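You operate a simulated robot arm through the tools that you are given. There is no shell and no other tool.

Carry out the task below with a simulated robot arm. There is one attempt and no reset: what you move stays moved.

## Task
Set the cam plate to the mark on the cam card and prove it with the test switch.
Fine: free the cam lever, lock it again before the try; run the switch on till its lamp lights, then park it. Where these are worked on the way, their far stop is far enough and under half their travel is too little: cam lever.
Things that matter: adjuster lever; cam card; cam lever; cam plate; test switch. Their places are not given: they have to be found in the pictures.

The check looks at the end state, three seconds after you hand in, the way a careful person would. Anything else that was tipped, shoved, dropped, spilled or broken makes it a failure.

## Robot
A 7-joint arm with a two-finger parallel gripper, fixed in place. Base frame: the origin is on the floor under the middle of its stand, x ahead of it, y to its left, z up; the work surface is at about z = 864. Lengths are in mm, angles in rad, forces in N, time in s.
It reaches about 1479 mm from its shoulder. Its first joint turns from -2.897 to 2.897 rad. Payload 4.4 kg.
Tool frame: the origin (TCP) lies between the finger pads and is the grasp point; the fingertips stand 23 mm ahead of it; z points along the fingers, y is the line along which they close. Largest opening 94 mm; finger width 38, thickness 10; the body of the gripper, 54 by 96 mm, starts 39 mm behind the TCP.
Orientation is that of the tool frame in the base frame, as [roll, pitch, yaw] about the fixed x, y, z axes, in that order (R = Rz(yaw) Ry(pitch) Rx(roll)). With the fingers straight down and closing along the base's y, the tool's x points along the base's -x, its y along +y and its z along -z.

## Interface
- The arm moves only by the tool arm_command. Its arguments are lists of equal length, an entry for each row: "delta_pos": the shift along the tool's x, y, z in units of 25 mm (1.0 is 25 mm), a list of three; "turn": the turn, a rotation vector about the tool's x, y, z in units of 4 degrees (1.0 is 4 degrees), a list of three; "fingers": the gripper command, from -1 (shut) to 1 (fully open), values between in proportion. In form: {"delta_pos": [[tx, ty, tz], ...], "turn": [[wx, wy, wz], ...], "fingers": [fingers, ...]}. A call has 1 to 20 rows; each row shifts and turns the commanded pose from where the row before left it, along the tool's axes as they then stand. A call with a number of a shift or a turn outside -1 to 1 is refused whole. A row lasts 0.2 s, in which the tool goes at most 50 mm and 0.15 rad; a call with a longer step from one row to the next is refused whole, and so is a gripper value outside its range. A pose out of reach is approached as far as the arm can. The call stops where the force on the tool passes 90 N (or 10 N more than at its start, if that is more) or the arm is blocked; 0.2 s more then pass. The fingers move at their own pace (about 72 mm/s each) and stop on an object; they squeeze with about 21 N. The grip force told is the motor's: it shows also when the fingers shut on nothing. Time passes only in rows, and 0.2 s behind the last, so rows that do not move let the fingers close. It gives the time, the measured TCP pose, the force on the tool (base axes), the opening and the grip force at its end, in the units of the frame above (readings bear some noise), with the torque about the TCP (base axes, N m) and any sound that the robot's microphone picked up, and new pictures: "show" is both (left out), scene, wrist or none.
- Cameras (640 x 400 px; columns grow to the right, rows downward): "scene" is fixed at [223.5, -493.3, 1603.6]; the picture's right is [0.64, -0.77, 0.00], its down [-0.42, -0.35, -0.84] and it looks along [0.65, 0.53, -0.55] (base axes); focal length 352 px, centre (320, 200). "wrist" rides on the gripper at [86, 16, -75] in the tool frame; the picture's right is [-0.18, 0.98, 0.00], its down [-0.58, -0.11, -0.81] and it looks along [-0.79, -0.15, 0.59] (tool axes); focal length 243 px, centre (320, 200).
- pixel_to_xyz(camera, pixels): for up to 12 pixels [column, row] of the newest picture of that camera ("zoom" is the newest enlarged one), the place [x, y, z] in the base frame of the surface seen there, good to about 3 mm, but the place of the scene camera against the robot may be out by one fixed shift of up to 12 mm in any direction. The clock stands still meanwhile.
- enlarge(camera, box): a new picture of the part [left, top, right, bottom] of that camera's present view, enlarged. The clock stands still meanwhile.
- finish_job(): hands the job in; it is judged then, once.

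Unless the task says otherwise, let go and move clear before handing in.

The tools are called by a JSON object that holds its "name" and its "arguments". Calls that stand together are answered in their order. arm_command: Moves the arm, as the interface text tells. Its arguments: {"type":"object","properties":{"delta_pos":{"type":"array"},"turn":{"type":"array"},"fingers":{"type":"array"},"show":{"type":"string","enum":["both","scene","wrist","none"]}},"required":["delta_pos","turn","fingers"]} The other tools are called the same way: pixel_to_xyz (camera, pixels) gives the place of the surface under pixels of a picture; enlarge (camera, box) takes an enlarged picture of a part of a camera's view; finish_job () hands the job in.

At the start:

```text
time_s: 0.0
tcp_pos: [820.2, -284.2, 1212.9]
tool_rot: [-3.141, 0.001, 3.141]
contact_force: [-0.1, 0.7, -0.8]
torque: [-0.03, -0.01, 0.0]
grip_width: 93.8
gripper_force: 0.1
```

scene: 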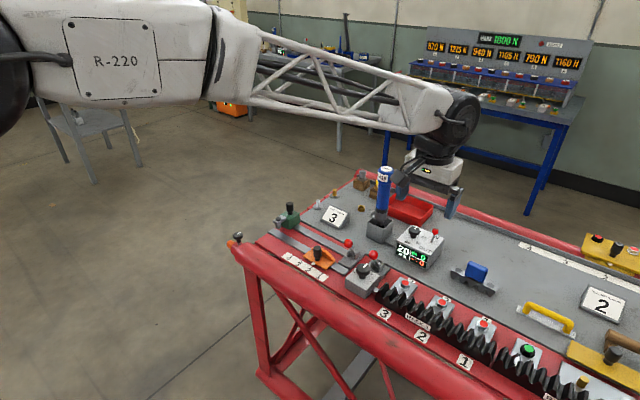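
wrist: 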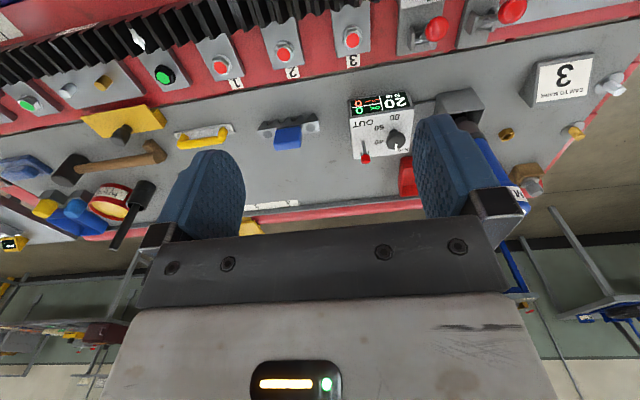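

The scene shows a bench with a card "3" near (335,216), a card "2" near (602,303), levers on the left, and a row of buttons. I'll enlarge parts of the view to find the cam card, cam plate and levers.

{"name": "enlarge", "arguments": {"camera": "scene", "box": [220, 170, 400, 290]}}

{"name": "enlarge", "arguments": {"camera": "scene", "box": [340, 220, 500, 320]}}

{"name": "enlarge", "arguments": {"camera": "scene", "box": [480, 230, 640, 400]}}

{"name": "enlarge", "arguments": {"camera": "wrist", "box": [320, 0, 640, 200]}}

{"name": "enlarge", "arguments": {"camera": "wrist", "box": [0, 0, 320, 200]}}

```text
3.33 times, centred on (310, 230) of scene
```

zoom: 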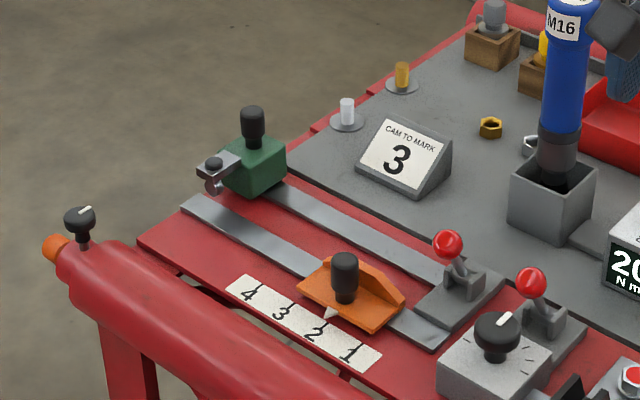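

```text
4.00 times, centred on (420, 270) of scene
```

zoom: 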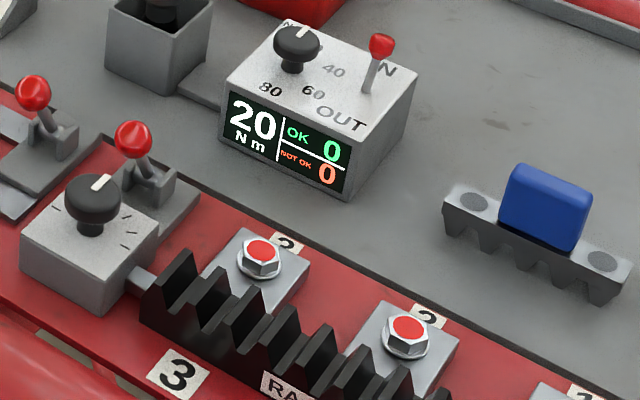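

```text
2.35 times, centred on (560, 315) of scene
```

zoom: 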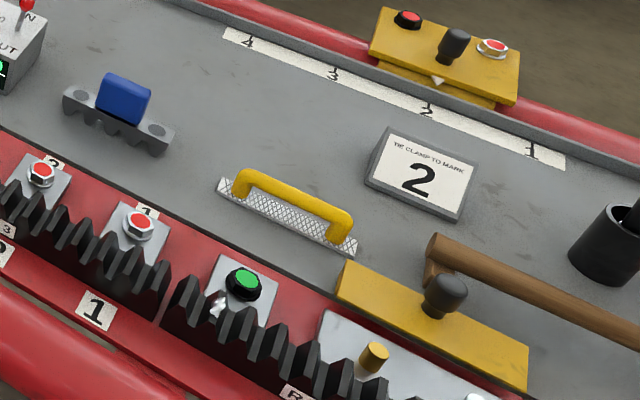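

```text
2.00 times, centred on (480, 100) of wrist
```

zoom: 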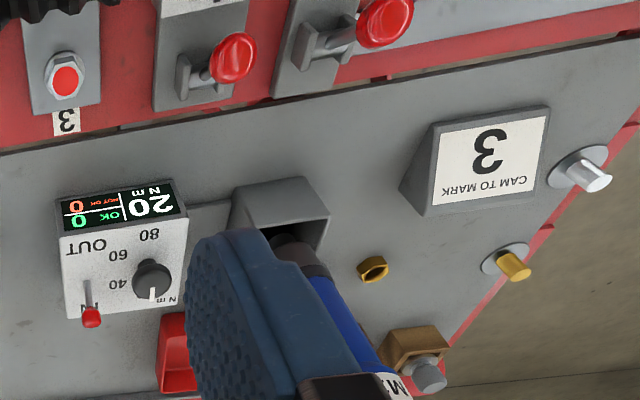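

```text
2.00 times, centred on (160, 100) of wrist
```

zoom: 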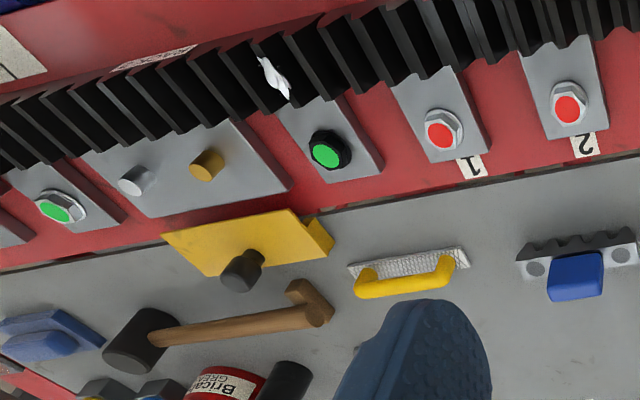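

The card reads "CAM TO MARK 3", and the orange plate with a black knob on the 4-3-2-1 scale looks like the cam plate. The green block with a roller looks like the test switch, and there are two red-ball levers to tell apart. I'll measure these places.

{"name": "enlarge", "arguments": {"camera": "scene", "box": [260, 190, 400, 300]}}

{"name": "pixel_to_xyz", "arguments": {"camera": "scene", "pixels": [[346, 239], [370, 251], [290, 205], [316, 247], [288, 257], [299, 263], [310, 270], [322, 276], [312, 265], [364, 270], [335, 215], [280, 220]]}}

{"name": "pixel_to_xyz", "arguments": {"camera": "wrist", "pixels": [[435, 28], [512, 11], [500, 25], [415, 45], [565, 78]]}}

```text
3.64 times, centred on (330, 245) of scene
```

zoom: 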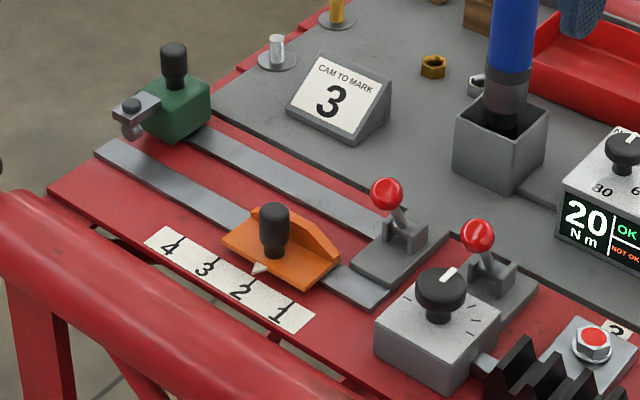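

```text
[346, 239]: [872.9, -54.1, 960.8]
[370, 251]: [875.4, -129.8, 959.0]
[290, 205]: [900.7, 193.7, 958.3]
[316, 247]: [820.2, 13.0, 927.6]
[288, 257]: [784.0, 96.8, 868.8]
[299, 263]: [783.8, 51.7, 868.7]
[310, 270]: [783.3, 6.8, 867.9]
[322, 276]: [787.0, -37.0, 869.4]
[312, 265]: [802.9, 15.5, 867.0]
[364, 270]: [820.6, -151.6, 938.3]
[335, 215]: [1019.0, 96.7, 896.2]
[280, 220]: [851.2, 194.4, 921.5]
```

```text
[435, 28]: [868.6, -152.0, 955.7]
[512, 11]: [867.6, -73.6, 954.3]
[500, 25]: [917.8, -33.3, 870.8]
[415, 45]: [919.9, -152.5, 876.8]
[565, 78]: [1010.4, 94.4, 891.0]
```

The levers stand near (872,-58,960) and (872,-140,958), the cam plate knob near (820,13), and the test switch near (900,194). I'll move the wrist camera back and left to look at these closely for labels.

{"name": "arm_command", "arguments": {"delta_pos": [[0.8, 0.9, 0.2], [0.8, 0.9, 0.2], [0.8, 0.9, 0.2], [0.8, 0.9, 0.2], [0.8, 0.9, 0.2], [0.8, 0.9, 0.2], [0.8, 0.9, 0.2], [0.8, 0.9, 0.2], [0.8, 0.9, 0.2], [0.8, 0.9, 0.2], [0.8, 0.9, 0.2], [0, 0, 0]], "turn": [[0, 0, 0], [0, 0, 0], [0, 0, 0], [0, 0, 0], [0, 0, 0], [0, 0, 0], [0, 0, 0], [0, 0, 0], [0, 0, 0], [0, 0, 0], [0, 0, 0], [0, 0, 0]], "fingers": [1, 1, 1, 1, 1, 1, 1, 1, 1, 1, 1, 1]}}

```text
time_s: 2.6
tcp_pos: [600.8, -35.8, 1158.4]
tool_rot: [-3.141, 0.003, 3.141]
contact_force: [0.5, 0.5, -0.1]
torque: [0.0, 0.01, 0.03]
grip_width: 93.8
gripper_force: 0.0
```

scene: 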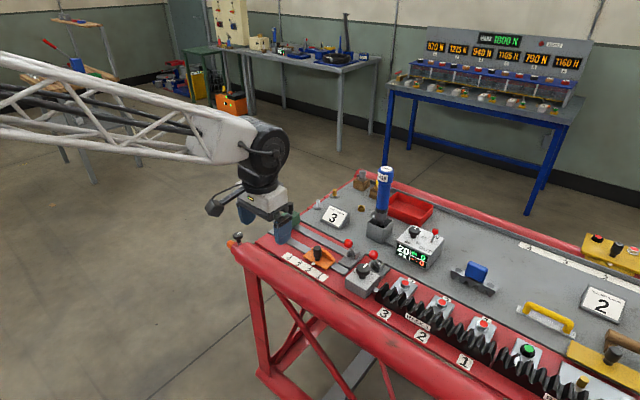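
wrist: 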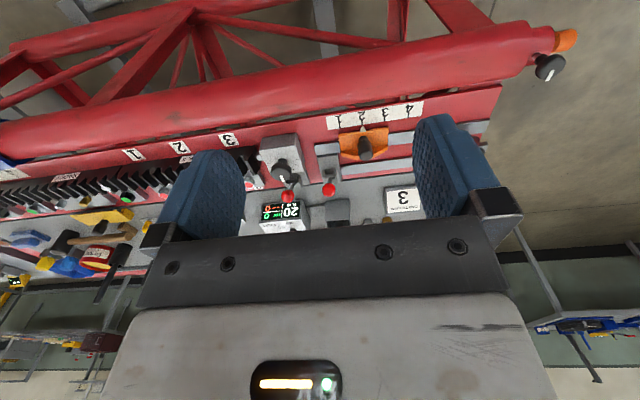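

The wrist view now shows the cam plate at (363,145), the scale at (375,115) and both levers at (290,185)/(328,190). I'll enlarge that part.

{"name": "enlarge", "arguments": {"camera": "wrist", "box": [240, 90, 440, 215]}}

{"name": "enlarge", "arguments": {"camera": "scene", "box": [330, 230, 400, 300]}}

{"name": "enlarge", "arguments": {"camera": "scene", "box": [280, 235, 350, 290]}}

```text
3.20 times, centred on (340, 152) of wrist
```

zoom: 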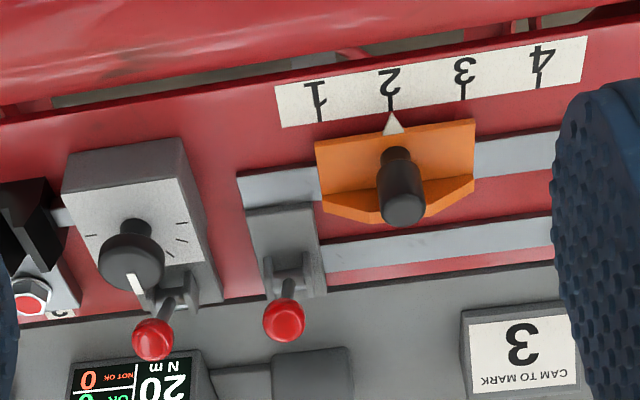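

```text
5.71 times, centred on (365, 265) of scene
```

zoom: 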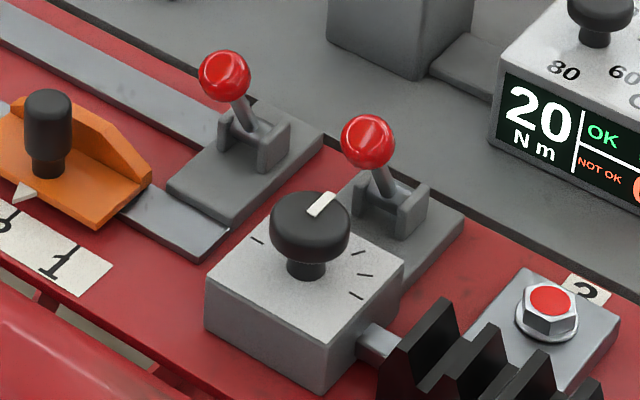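

```text
7.27 times, centred on (315, 262) of scene
```

zoom: 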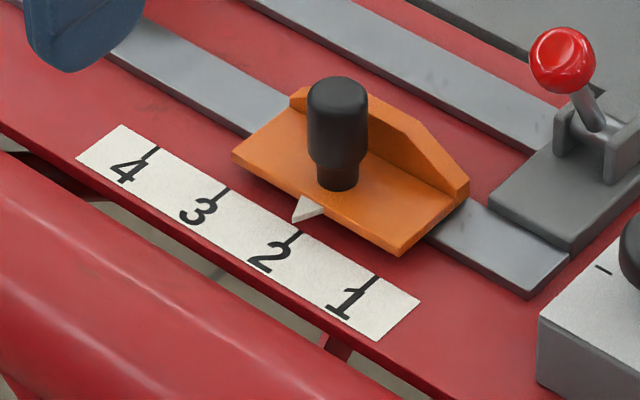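

The pointer stands at mark 2, so the plate must go about +45 mm in y to mark 3. The lever on the rail end plate, with its ball at (346,239), looks like the cam lever, and the other one beside the dial box looks like the adjuster lever. I'll measure the lever geometry.

{"name": "pixel_to_xyz", "arguments": {"camera": "scene", "pixels": [[347, 243], [350, 248], [352, 250], [347, 256], [355, 262], [383, 255], [364, 264], [375, 262], [344, 238], [349, 240], [361, 252], [390, 268]]}}

{"name": "pixel_to_xyz", "arguments": {"camera": "wrist", "pixels": [[329, 190], [330, 182], [330, 175], [326, 160], [319, 172], [342, 172], [363, 130], [365, 155], [362, 134], [288, 196], [296, 185], [363, 121]]}}

{"name": "enlarge", "arguments": {"camera": "wrist", "box": [280, 130, 380, 210]}}

```text
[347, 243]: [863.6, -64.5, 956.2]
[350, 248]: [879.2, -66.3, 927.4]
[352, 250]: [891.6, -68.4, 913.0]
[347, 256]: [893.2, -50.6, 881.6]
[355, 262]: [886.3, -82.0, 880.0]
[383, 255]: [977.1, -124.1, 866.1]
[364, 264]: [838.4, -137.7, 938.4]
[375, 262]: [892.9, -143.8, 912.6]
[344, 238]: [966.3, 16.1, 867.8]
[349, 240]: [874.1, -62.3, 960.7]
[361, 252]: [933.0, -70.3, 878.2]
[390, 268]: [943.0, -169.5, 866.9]
```

```text
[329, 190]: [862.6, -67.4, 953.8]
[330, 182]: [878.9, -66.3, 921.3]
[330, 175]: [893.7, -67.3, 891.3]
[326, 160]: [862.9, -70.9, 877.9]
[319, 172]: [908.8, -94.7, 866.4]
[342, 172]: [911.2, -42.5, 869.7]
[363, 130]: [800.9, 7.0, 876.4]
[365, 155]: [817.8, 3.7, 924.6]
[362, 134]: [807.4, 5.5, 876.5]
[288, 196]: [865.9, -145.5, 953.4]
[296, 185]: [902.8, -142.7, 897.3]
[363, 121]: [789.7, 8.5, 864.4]
```

```text
5.00 times, centred on (330, 170) of wrist
```

zoom: 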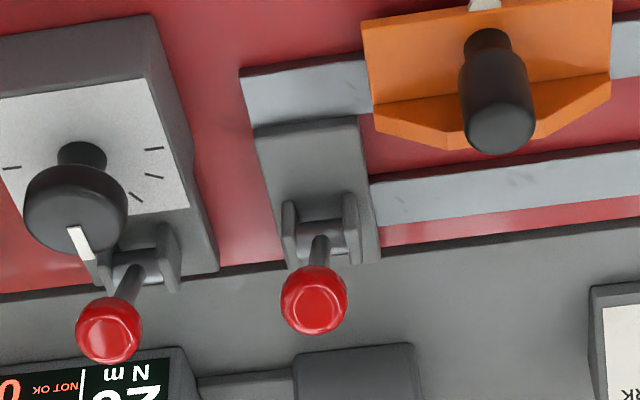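

The cam lever ball centre is about (872,-67,947), pivoting on an axis along y near (897,-67,893) and leaning toward -x. Before moving in I'll check how close the torque tool and the other neighbours stand.

{"name": "pixel_to_xyz", "arguments": {"camera": "scene", "pixels": [[384, 175], [384, 190], [381, 210], [378, 230], [368, 222], [390, 235], [414, 232], [434, 234], [405, 245], [292, 213], [288, 222], [282, 232]]}}

{"name": "enlarge", "arguments": {"camera": "scene", "box": [250, 190, 340, 250]}}

```text
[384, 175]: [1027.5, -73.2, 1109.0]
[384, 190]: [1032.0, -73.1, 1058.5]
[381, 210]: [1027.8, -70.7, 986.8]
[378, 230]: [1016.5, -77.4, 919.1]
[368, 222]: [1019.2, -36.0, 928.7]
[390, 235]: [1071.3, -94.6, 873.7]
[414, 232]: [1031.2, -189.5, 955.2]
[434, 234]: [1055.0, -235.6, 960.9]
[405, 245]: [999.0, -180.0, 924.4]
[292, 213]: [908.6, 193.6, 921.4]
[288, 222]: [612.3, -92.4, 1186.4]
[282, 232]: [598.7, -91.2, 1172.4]
```

```text
6.67 times, centred on (295, 220) of scene
```

zoom: 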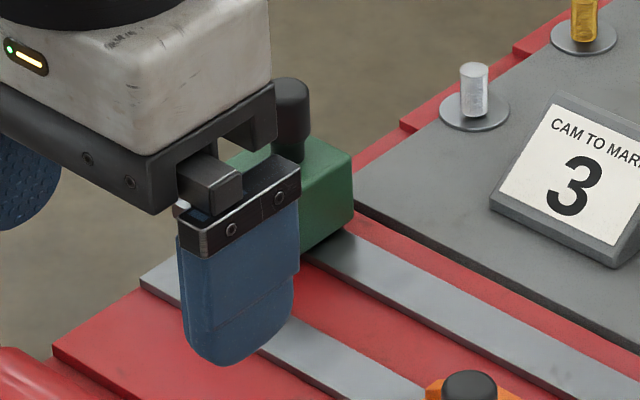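

The torque tool stands at x≈1030, well clear of the lever's swing. I'll bring the gripper above the cam lever ball with the fingers part open.

{"name": "arm_command", "arguments": {"delta_pos": [[-0.893, -0.103, 0.36], [-0.893, -0.103, 0.36], [-0.893, -0.103, 0.36], [-0.893, -0.103, 0.36], [-0.893, -0.103, 0.36], [-0.893, -0.103, 0.36], [-0.893, -0.103, 0.36], [-0.893, -0.103, 0.36], [-0.893, -0.103, 0.36], [-0.893, -0.103, 0.36], [-0.893, -0.103, 0.36], [-0.893, -0.103, 0.36], [0, 0, 0]], "turn": [[0, 0, 0], [0, 0, 0], [0, 0, 0], [0, 0, 0], [0, 0, 0], [0, 0, 0], [0, 0, 0], [0, 0, 0], [0, 0, 0], [0, 0, 0], [0, 0, 0], [0, 0, 0], [0, 0, 0]], "fingers": [-0.1, -0.1, -0.1, -0.1, -0.1, -0.1, -0.1, -0.1, -0.1, -0.1, -0.1, -0.1, -0.1]}}

```text
time_s: 5.4
tcp_pos: [868.2, -64.0, 1047.1]
tool_rot: [-3.142, 0.001, -3.141]
contact_force: [-0.8, -0.3, -0.6]
torque: [0.02, 0.02, -0.03]
grip_width: 42.2
gripper_force: 0.2
```

scene: 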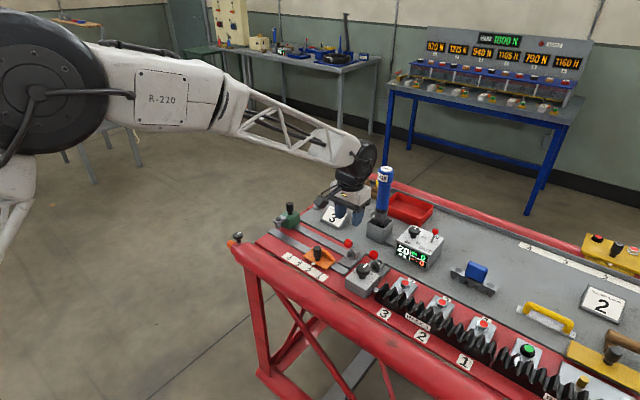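
wrist: 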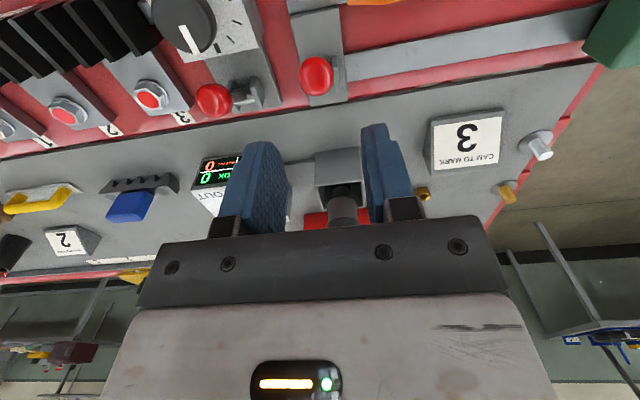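

The ball is at (317,76) in the wrist view, from above. I'll read its position again from here.

{"name": "pixel_to_xyz", "arguments": {"camera": "wrist", "pixels": [[317, 76], [317, 65], [317, 88], [304, 76], [330, 76], [213, 99], [318, 93]]}}

{"name": "enlarge", "arguments": {"camera": "wrist", "box": [240, 0, 400, 120]}}

{"name": "enlarge", "arguments": {"camera": "scene", "box": [310, 170, 400, 280]}}

```text
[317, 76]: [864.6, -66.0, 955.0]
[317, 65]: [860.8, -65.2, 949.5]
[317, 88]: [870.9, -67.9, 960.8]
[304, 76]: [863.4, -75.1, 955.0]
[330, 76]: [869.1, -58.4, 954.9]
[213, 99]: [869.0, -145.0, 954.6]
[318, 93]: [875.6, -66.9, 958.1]
```

```text
3.33 times, centred on (320, 60) of wrist
```

zoom: 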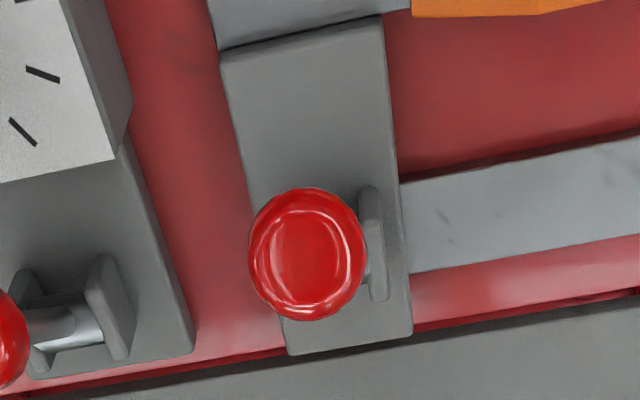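

```text
3.64 times, centred on (355, 225) of scene
```

zoom: 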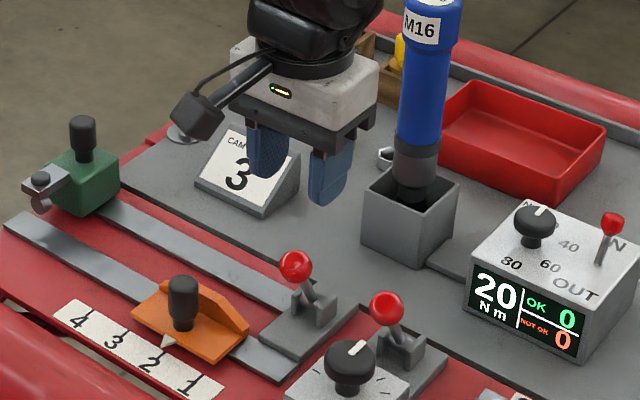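

The ball centre is about (870,-67,948). I'll lower the fingers around it and close.

{"name": "arm_command", "arguments": {"delta_pos": [[-0.08, -0.12, 0.7], [0, 0, 0.7], [0, 0, 0.7], [0, 0, 0.7], [0, 0, 0.6], [0, 0, 0.4], [0, 0, 0], [0, 0, 0], [0, 0, 0]], "turn": [[0, 0, 0], [0, 0, 0], [0, 0, 0], [0, 0, 0], [0, 0, 0], [0, 0, 0], [0, 0, 0], [0, 0, 0], [0, 0, 0]], "fingers": [-0.1, -0.1, -0.1, -0.1, -0.1, -0.1, -1, -1, -1]}}

```text
time_s: 7.4
tcp_pos: [869.6, -68.5, 952.8]
tool_rot: [-3.141, 0.0, -3.141]
contact_force: [0.4, 28.3, -6.6]
torque: [0.24, 0.1, -0.02]
grip_width: 24.7
gripper_force: 44.6
```

scene: 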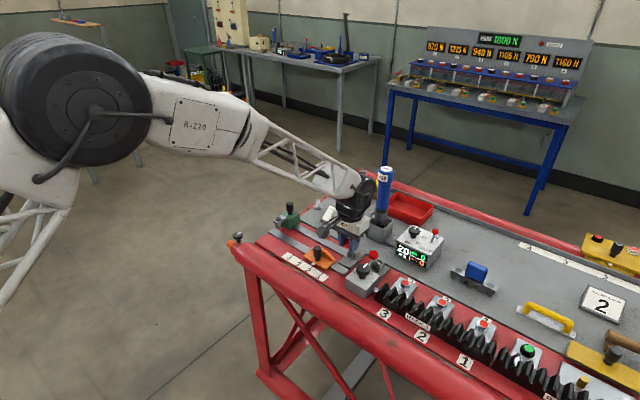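
wrist: 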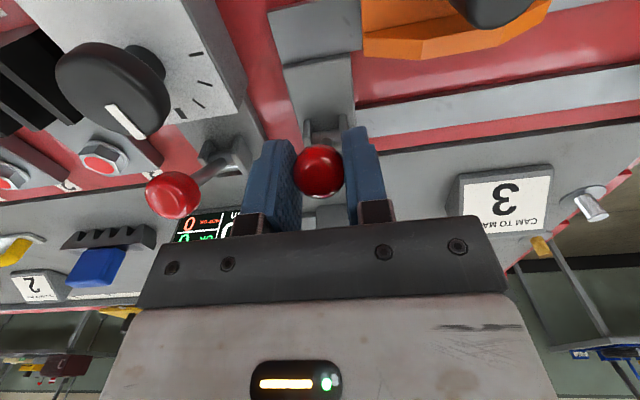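

The ball is held (opening 24.7 mm), with a sideways load of 28 N in y because the gripper sits off centre. I'll shift about 2 mm in +y and swing the lever toward +x in small steps.

{"name": "arm_command", "arguments": {"delta_pos": [[0, 0.08, 0], [-0.2, 0, -0.08], [-0.2, 0, -0.06], [-0.2, 0, -0.05], [0, 0, 0]], "turn": [[0, 0, 0], [0, 0, 0], [0, 0, 0], [0, 0, 0], [0, 0, 0]], "fingers": [-1, -1, -1, -1, -1]}}

```text
time_s: 8.6
tcp_pos: [886.2, -67.4, 958.2]
tool_rot: [-3.142, 0.001, 3.14]
contact_force: [-20.8, 8.0, 4.1]
torque: [0.09, 1.35, -0.03]
grip_width: 24.5
gripper_force: 45.0
```

scene: 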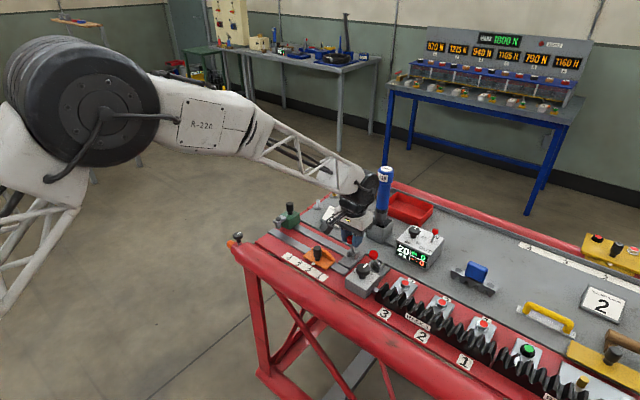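
wrist: 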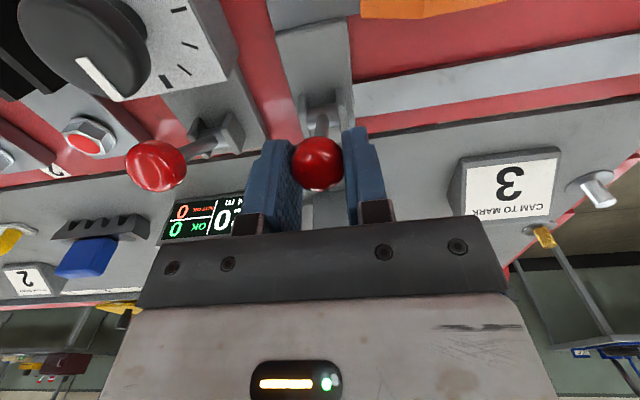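

The ball is still between the pads at (316,163), so the lever follows with about 20 N of resistance. I'll continue in +x.

{"name": "arm_command", "arguments": {"delta_pos": [[-0.2, 0, -0.03], [-0.2, 0, 0], [-0.2, 0, 0.02], [-0.2, 0, 0.04], [-0.2, 0, 0.05], [0, 0, 0]], "turn": [[0, 0, 0], [0, 0, 0], [0, 0, 0], [0, 0, 0], [0, 0, 0], [0, 0, 0]], "fingers": [-1, -1, -1, -1, -1, -1]}}

```text
time_s: 10.0
tcp_pos: [911.2, -69.4, 959.0]
tool_rot: [3.141, 0.002, 3.14]
contact_force: [-11.8, -3.2, 24.0]
torque: [-0.01, 1.1, 0.04]
grip_width: 25.2
gripper_force: 45.3
```

scene: 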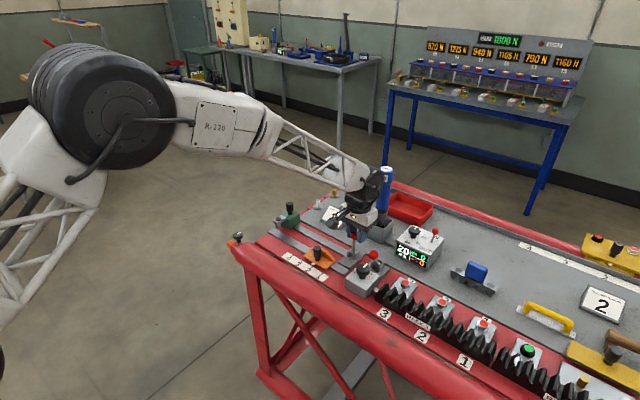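
wrist: 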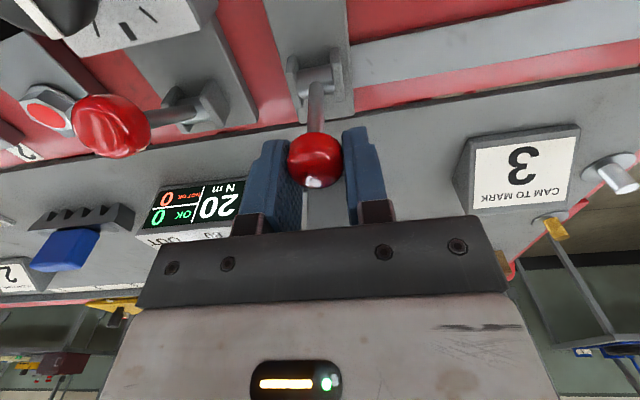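

The lever follows and is now past vertical or near it. I'll read the pivot and ball positions to shape the rest of the arc.

{"name": "pixel_to_xyz", "arguments": {"camera": "wrist", "pixels": [[315, 160], [316, 130], [316, 110], [316, 90], [300, 75], [338, 70], [316, 145], [318, 60]]}}

{"name": "enlarge", "arguments": {"camera": "wrist", "box": [240, 20, 400, 200]}}

{"name": "enlarge", "arguments": {"camera": "scene", "box": [310, 170, 400, 280]}}

```text
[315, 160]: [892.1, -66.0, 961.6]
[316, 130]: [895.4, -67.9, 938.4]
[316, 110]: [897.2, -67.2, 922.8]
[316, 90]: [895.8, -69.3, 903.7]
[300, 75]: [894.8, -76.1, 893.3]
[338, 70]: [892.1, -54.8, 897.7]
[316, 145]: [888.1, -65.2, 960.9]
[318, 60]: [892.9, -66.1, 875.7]
```

```text
2.22 times, centred on (320, 110) of wrist
```

zoom: 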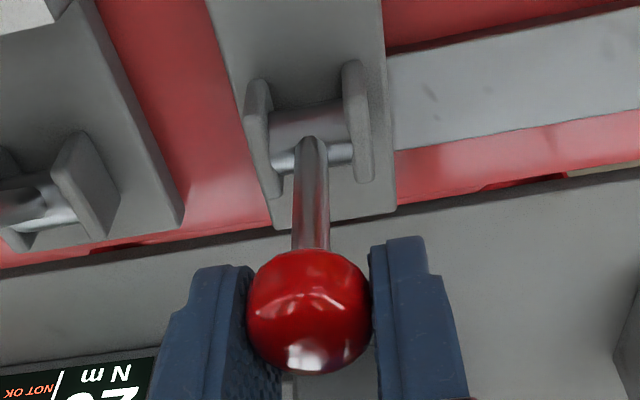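

```text
3.64 times, centred on (355, 225) of scene
```

zoom: 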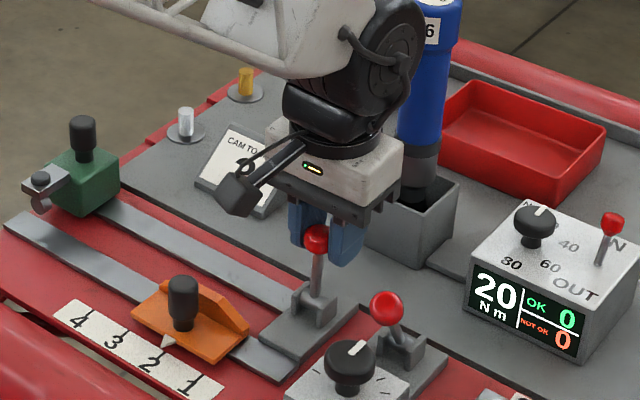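

The lever now stands about vertical, with its ball at x≈900 while the TCP is at 911, so it slipped toward the edge of the pads. I'll let go, rise, and push it from the -x side with shut fingers, tilting the hand back so it keeps clear of the torque tool.

{"name": "arm_command", "arguments": {"delta_pos": [[0, 0, 0], [0, 0, 0], [0, 0, -0.8], [0, 0, -0.8], [0, 0, -0.8], [0.4, 0, 0], [0.4, 0, 0], [0.4, 0, 0], [0.4, 0, 0], [0.4, 0, 0], [0, 0, 0]], "turn": [[0, 0, 0], [0, 0, 0], [0, 0, 0], [0, 0, 0], [0, 0, 0], [0, -1, 0], [0, -1, 0], [0, -1, 0], [0, -1, 0], [0, -1, 0], [0, 0, 0]], "fingers": [-0.1, -0.1, -0.1, -0.1, -0.1, -0.5, -1, -1, -1, -1, -1]}}

```text
time_s: 12.4
tcp_pos: [861.4, -67.4, 1010.2]
tool_rot: [-3.141, 0.352, 3.141]
contact_force: [0.5, 0.5, 0.1]
torque: [0.0, 0.01, -0.01]
grip_width: 0.1
gripper_force: 21.3
```

scene: 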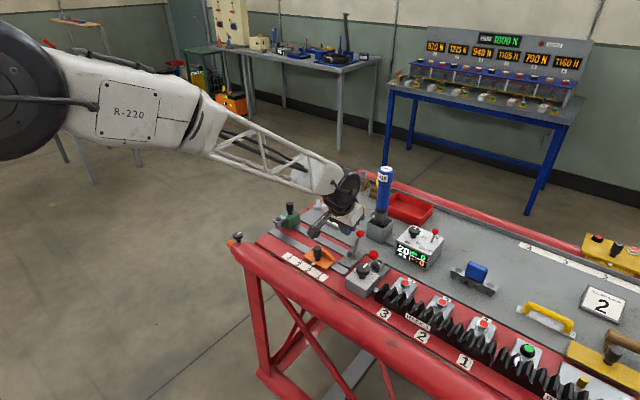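
wrist: 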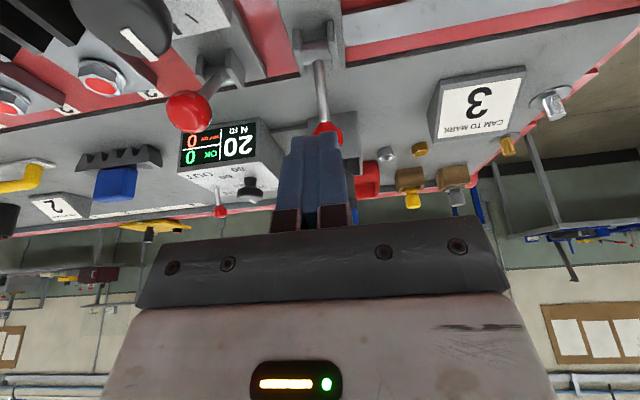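

The lever stays upright with its ball at (327,130) behind the fingers. I'll read its place before pushing.

{"name": "pixel_to_xyz", "arguments": {"camera": "wrist", "pixels": [[330, 128], [337, 130], [322, 110], [320, 90], [320, 70], [323, 126]]}}

{"name": "enlarge", "arguments": {"camera": "wrist", "box": [270, 20, 400, 240]}}

{"name": "enlarge", "arguments": {"camera": "scene", "box": [310, 170, 400, 280]}}

{"name": "pixel_to_xyz", "arguments": {"camera": "scene", "pixels": [[361, 233], [361, 231], [358, 243], [356, 250]]}}

```text
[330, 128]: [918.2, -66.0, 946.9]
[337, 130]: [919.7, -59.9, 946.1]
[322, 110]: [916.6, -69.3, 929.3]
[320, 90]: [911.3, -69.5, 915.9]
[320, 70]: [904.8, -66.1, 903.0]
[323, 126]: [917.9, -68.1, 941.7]
```

```text
1.82 times, centred on (335, 130) of wrist
```

zoom: 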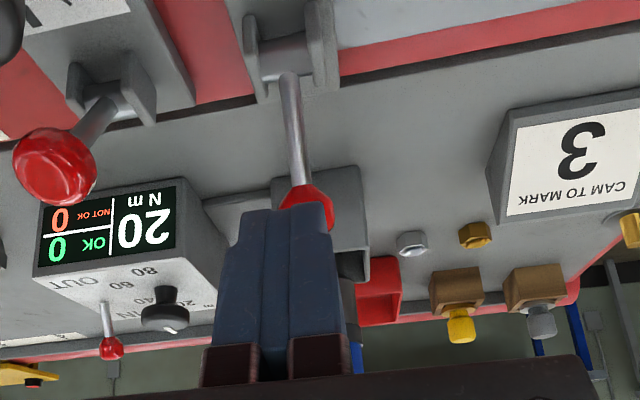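

```text
3.64 times, centred on (355, 225) of scene
```

zoom: 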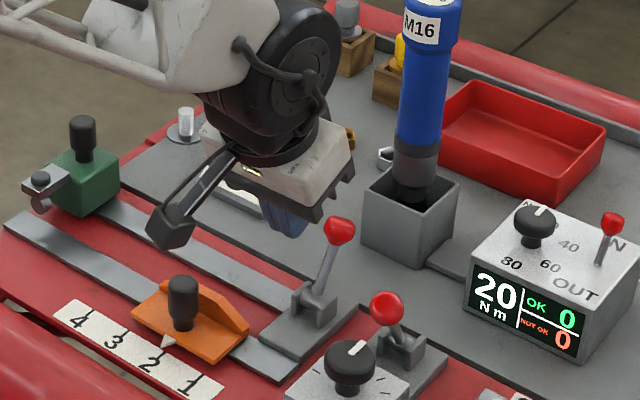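

```text
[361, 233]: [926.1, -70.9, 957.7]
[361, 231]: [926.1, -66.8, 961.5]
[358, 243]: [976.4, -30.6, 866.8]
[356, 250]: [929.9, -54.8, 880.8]
```

The lever snapped over after release: its ball is now at about (927,-67,954), leaning +x and mirroring its start. I'll nudge it in +x with the shut fingers to be sure it's at the stop.

{"name": "arm_command", "arguments": {"delta_pos": [[0.07, 0, 0.6], [0.07, 0, 0.6], [0.07, 0, 0.6], [0.06, 0, 0.45], [-0.19, 0, 0.07], [-0.19, 0, 0.07], [-0.19, 0, 0.07], [-0.1, 0, 0.035], [0, 0, 0]], "turn": [[0, 0, 0], [0, 0, 0], [0, 0, 0], [0, 0, 0], [0, 0, 0], [0, 0, 0], [0, 0, 0], [0, 0, 0], [0, 0, 0]], "fingers": [-1, -1, -1, -1, -1, -1, -1, -1, -1]}}

```text
time_s: 14.4
tcp_pos: [891.5, -67.6, 956.8]
tool_rot: [-3.14, 0.352, -3.141]
contact_force: [1.0, 0.1, 0.6]
torque: [-0.01, 0.02, -0.03]
grip_width: 0.0
gripper_force: 20.9
```

scene: 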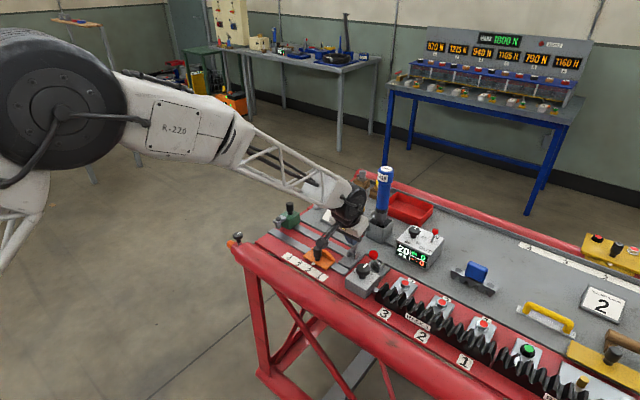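
wrist: 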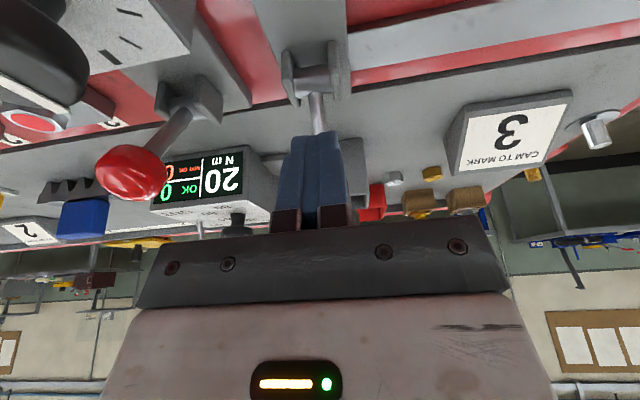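

No contact yet (about 1 N). I'll creep on in +x by small steps.

{"name": "arm_command", "arguments": {"delta_pos": [[-0.11, 0, 0.04], [-0.11, 0, 0.04], [-0.08, 0, 0.03], [0, 0, 0]], "turn": [[0, 0, 0], [0, 0, 0], [0, 0, 0], [0, 0, 0]], "fingers": [-1, -1, -1, -1], "show": "wrist"}}

```text
time_s: 15.1
tcp_pos: [894.5, -67.7, 951.3]
tool_rot: [3.138, 0.342, 3.141]
contact_force: [-46.7, 0.7, 15.8]
torque: [-0.07, 0.29, -0.04]
grip_width: 0.2
gripper_force: 21.2
stopped in row 3: the force on the tool passed its limit at 100 N (the readings are from after the stop); the commanded pose is now the measured one
```

wrist: 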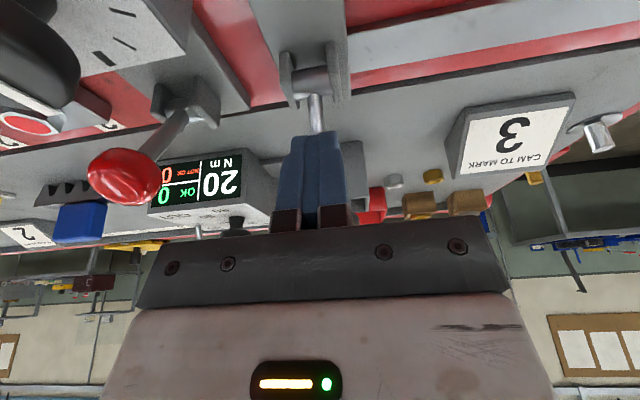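

The fingers hit a hard stop at the ball, so the cam lever is at its far stop and free. I'll back off, rise, straighten the hand, and move back to view the cam plate and scale.

{"name": "arm_command", "arguments": {"delta_pos": [[0.3, 0, -0.1], [0.3, 0, -0.1], [-0.28, 0, -0.75], [-0.28, 0, -0.75], [-0.28, 0, -0.75], [0, 0, 0], [0, 0, 0], [0, 0, 0], [0, 0, 0], [0, 0, 0], [0.9, 0.385, 0], [0.9, 0.385, 0], [0.9, 0.385, 0], [0.9, 0.385, 0], [0.9, 0.385, 0], [0.9, 0.385, 0], [0.9, 0.385, 0], [0.9, 0.385, 0], [0, 0, 0]], "turn": [[0, 0, 0], [0, 0, 0], [0, 0, 0], [0, 0, 0], [0, 0, 0], [0, 1, 0], [0, 1, 0], [0, 1, 0], [0, 1, 0], [0, 0.9, 0], [0, 0, 0], [0, 0, 0], [0, 0, 0], [0, 0, 0], [0, 0, 0], [0, 0, 0], [0, 0, 0], [0, 0, 0], [0, 0, 0]], "fingers": [-1, -1, -1, -1, -1, -1, -1, -1, -1, -1, -1, -0.5, 0, 0, 0, 0, 0, 0, 0]}}

```text
time_s: 19.1
tcp_pos: [700.5, 9.9, 1010.6]
tool_rot: [3.141, 0.0, -3.14]
contact_force: [0.0, -0.3, -0.8]
torque: [-0.02, -0.03, 0.01]
grip_width: 47.0
gripper_force: 0.1
```

scene: 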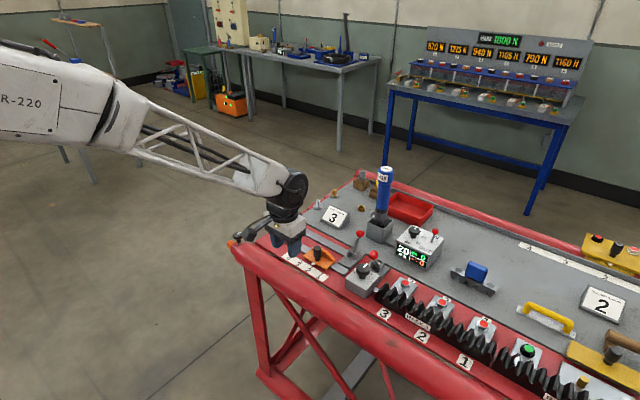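
wrist: 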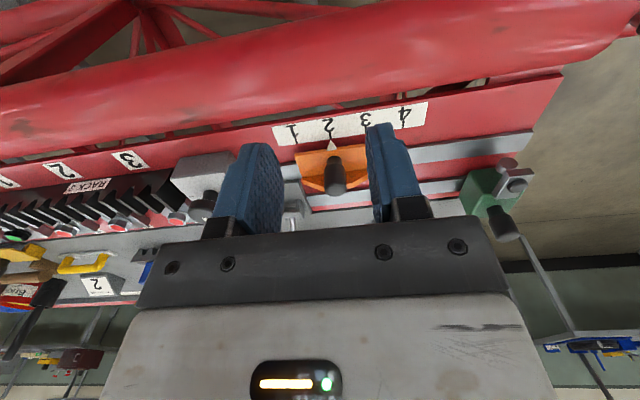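

The cam plate is at (332,168) in the wrist view, with its pointer just at mark 2. I'll measure ticks, pointer, knob and ridge.

{"name": "enlarge", "arguments": {"camera": "wrist", "box": [265, 95, 445, 215]}}

{"name": "enlarge", "arguments": {"camera": "scene", "box": [225, 190, 375, 290]}}

```text
3.33 times, centred on (355, 155) of wrist
```

zoom: 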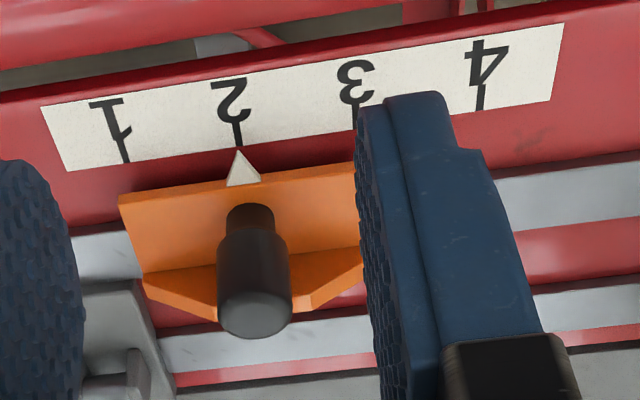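

```text
4.00 times, centred on (300, 240) of scene
```

zoom: 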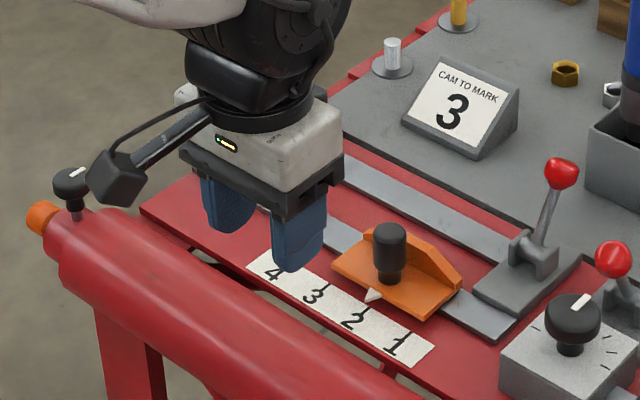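

I'll convert the tick ends, pointer, knob and ridge to base coordinates.

{"name": "pixel_to_xyz", "arguments": {"camera": "wrist", "pixels": [[297, 143], [330.7, 138], [366, 133], [403, 127], [331, 141], [331, 148], [335, 189], [335, 180], [334, 165], [300, 180], [306, 188], [355, 182]]}}

{"name": "pixel_to_xyz", "arguments": {"camera": "scene", "pixels": [[323.5, 274], [311.5, 267.5], [301, 261], [314, 262.5], [317, 247], [318, 255], [335, 253], [332, 260], [325, 247]]}}

```text
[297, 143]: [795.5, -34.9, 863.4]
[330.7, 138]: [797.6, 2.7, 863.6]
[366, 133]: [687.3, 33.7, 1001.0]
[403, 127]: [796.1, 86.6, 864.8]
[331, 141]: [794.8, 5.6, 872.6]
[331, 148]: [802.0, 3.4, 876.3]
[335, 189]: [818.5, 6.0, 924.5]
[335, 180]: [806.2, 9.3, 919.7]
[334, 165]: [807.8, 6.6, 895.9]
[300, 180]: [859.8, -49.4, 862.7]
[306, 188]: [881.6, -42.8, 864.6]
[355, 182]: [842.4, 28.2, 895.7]
```

```text
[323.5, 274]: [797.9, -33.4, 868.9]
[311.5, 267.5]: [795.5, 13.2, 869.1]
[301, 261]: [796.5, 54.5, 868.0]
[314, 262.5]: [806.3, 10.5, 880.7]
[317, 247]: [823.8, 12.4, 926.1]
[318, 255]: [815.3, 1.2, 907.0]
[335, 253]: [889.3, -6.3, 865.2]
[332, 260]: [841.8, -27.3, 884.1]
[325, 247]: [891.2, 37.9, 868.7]
```

The scale has ticks 1 to 4 at y≈-35, 4, 45 and 86, with the pointer at y≈5. The knob is at (816,6) with its top near 930, and the ridge reaches 896. I'll go over the knob, lower to z=922, and grip.

{"name": "arm_command", "arguments": {"delta_pos": [[-0.92, -0.03, 0.25], [-0.92, -0.03, 0.25], [-0.92, -0.03, 0.25], [-0.92, -0.03, 0.25], [-0.92, -0.03, 0.25], [0, 0, 0.57], [0, 0, 0.57], [0, 0, 0.57], [0, 0, 0.57], [0, 0, 0], [0, 0, 0], [0, 0, 0], [0, 0, 0]], "turn": [[0, 0, 0], [0, 0, 0], [0, 0, 0], [0, 0, 0], [0, 0, 0], [0, 0, 0], [0, 0, 0], [0, 0, 0], [0, 0, 0], [0, 0, 0], [0, 0, 0], [0, 0, 0], [0, 0, 0]], "fingers": [0, 0, 0, 0, 0, 0, 0, 0, 0, -1, -1, -1, -1]}}

```text
time_s: 21.9
tcp_pos: [813.4, 5.7, 925.0]
tool_rot: [3.14, 0.001, -3.141]
contact_force: [0.2, -2.9, 2.3]
torque: [-0.1, 0.04, -0.01]
grip_width: 24.2
gripper_force: 44.8
```

scene: 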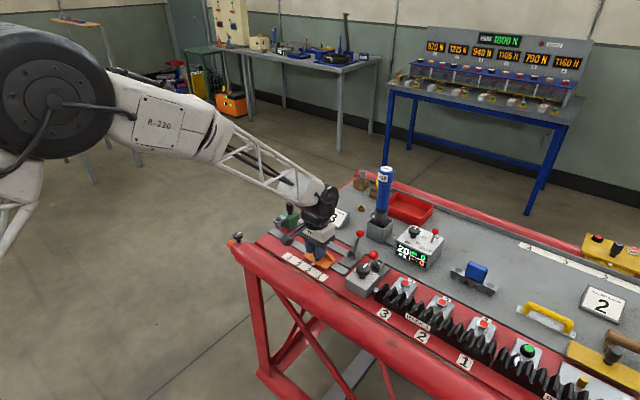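
wrist: 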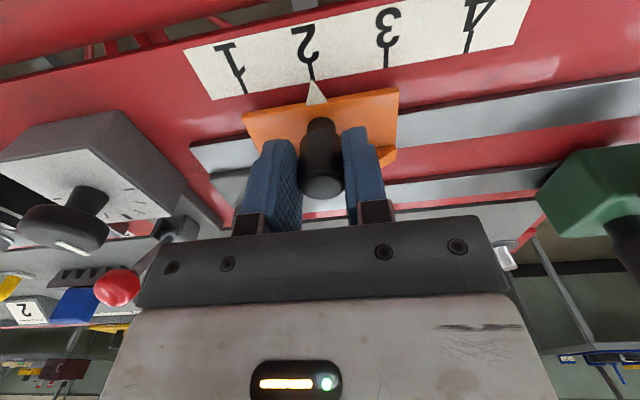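

The knob is held (24.2 mm wide), and this view shows pointer and ticks very well. I'll measure them here.

{"name": "enlarge", "arguments": {"camera": "wrist", "box": [200, 0, 520, 140]}}

{"name": "pixel_to_xyz", "arguments": {"camera": "wrist", "pixels": [[245, 92], [313, 79], [386, 66], [466, 51], [315, 84], [318, 98], [240, 70], [308, 60], [386, 48]]}}

```text
2.00 times, centred on (360, 70) of wrist
```

zoom: 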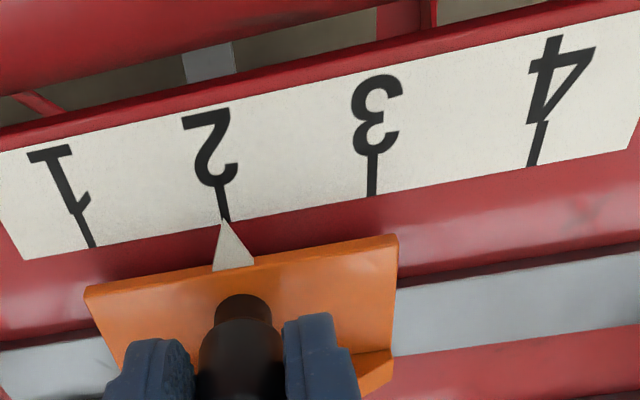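

```text
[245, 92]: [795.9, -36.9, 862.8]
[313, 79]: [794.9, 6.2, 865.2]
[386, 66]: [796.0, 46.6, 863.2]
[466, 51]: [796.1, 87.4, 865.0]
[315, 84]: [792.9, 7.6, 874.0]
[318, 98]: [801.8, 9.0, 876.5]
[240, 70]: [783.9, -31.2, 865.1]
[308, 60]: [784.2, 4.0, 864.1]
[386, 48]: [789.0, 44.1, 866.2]
```

Ticks are about 41.4 mm apart, so mark 3 is at y≈46.5. I'll slide the plate about +40 mm in y.

{"name": "arm_command", "arguments": {"delta_pos": [[0, 0.27, 0], [0, 0.27, 0], [0, 0.27, 0], [0, 0.27, 0], [0, 0.27, 0], [0, 0.27, 0], [0, 0, 0], [0, 0, 0]], "turn": [[0, 0, 0], [0, 0, 0], [0, 0, 0], [0, 0, 0], [0, 0, 0], [0, 0, 0], [0, 0, 0], [0, 0, 0]], "fingers": [-1, -1, -1, -1, -1, -1, -1, -1]}}

{"name": "enlarge", "arguments": {"camera": "wrist", "box": [220, 20, 420, 145]}}

```text
time_s: 23.7
tcp_pos: [815.0, 45.8, 925.1]
tool_rot: [-3.14, -0.001, -3.141]
contact_force: [-41.1, -2.9, -12.0]
torque: [-0.08, 0.85, -0.01]
grip_width: 24.4
gripper_force: 44.8
```

scene: 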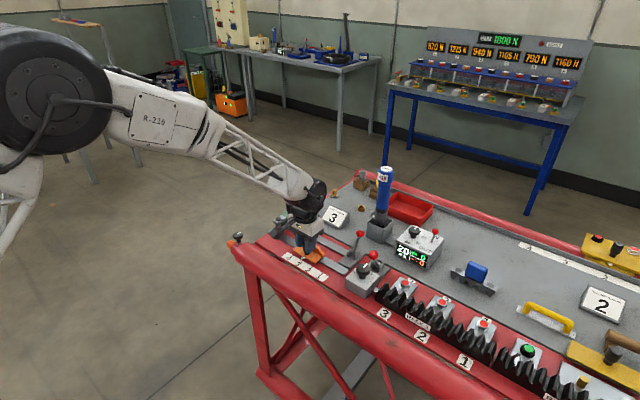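
wrist: 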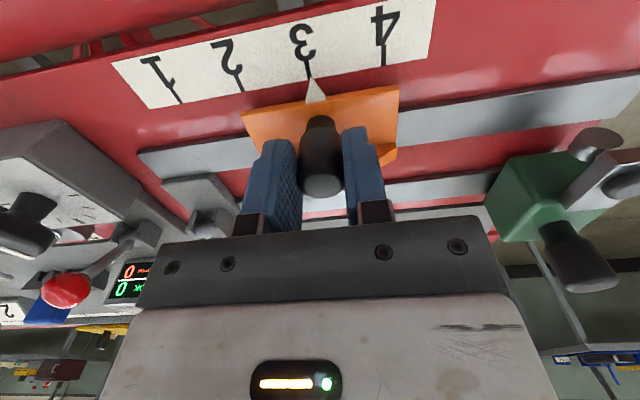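

```text
3.20 times, centred on (320, 82) of wrist
```

zoom: 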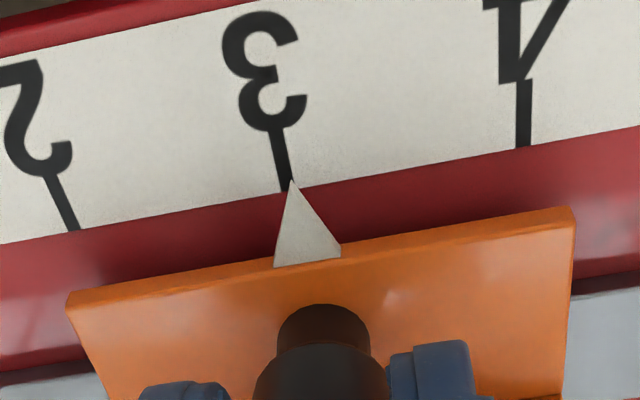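

The pointer looks roughly 2 mm past mark 3 toward 4. I'll check at higher zoom in both cameras before correcting.

{"name": "enlarge", "arguments": {"camera": "wrist", "box": [280, 50, 350, 95]}}

{"name": "enlarge", "arguments": {"camera": "scene", "box": [275, 240, 335, 285]}}

{"name": "pixel_to_xyz", "arguments": {"camera": "wrist", "pixels": [[311, 77], [311.5, 80], [315, 98], [309, 76], [308, 70], [305, 62], [243, 91], [384, 65], [313, 90]]}}

```text
8.89 times, centred on (315, 72) of wrist
```

zoom: 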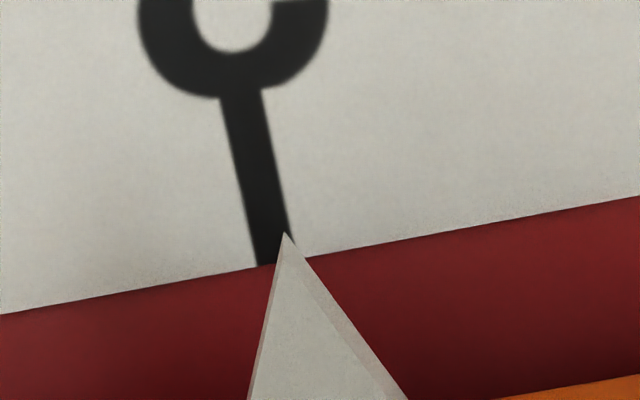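

```text
8.89 times, centred on (305, 262) of scene
```

zoom: 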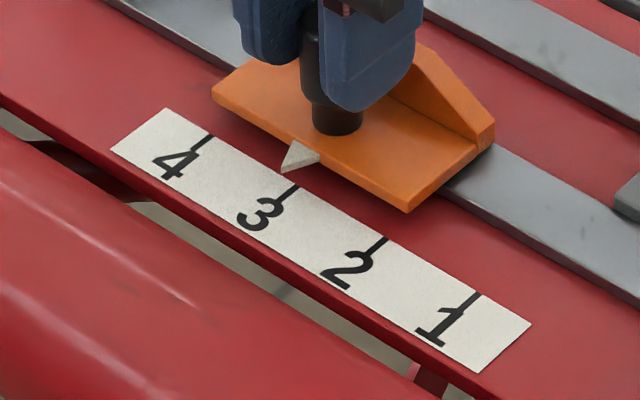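

```text
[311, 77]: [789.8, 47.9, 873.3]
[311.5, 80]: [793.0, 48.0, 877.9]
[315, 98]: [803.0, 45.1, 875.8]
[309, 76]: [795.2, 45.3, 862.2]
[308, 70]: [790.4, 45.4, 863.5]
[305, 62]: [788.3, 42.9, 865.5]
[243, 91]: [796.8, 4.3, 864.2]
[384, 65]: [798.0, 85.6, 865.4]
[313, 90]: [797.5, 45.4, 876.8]
```

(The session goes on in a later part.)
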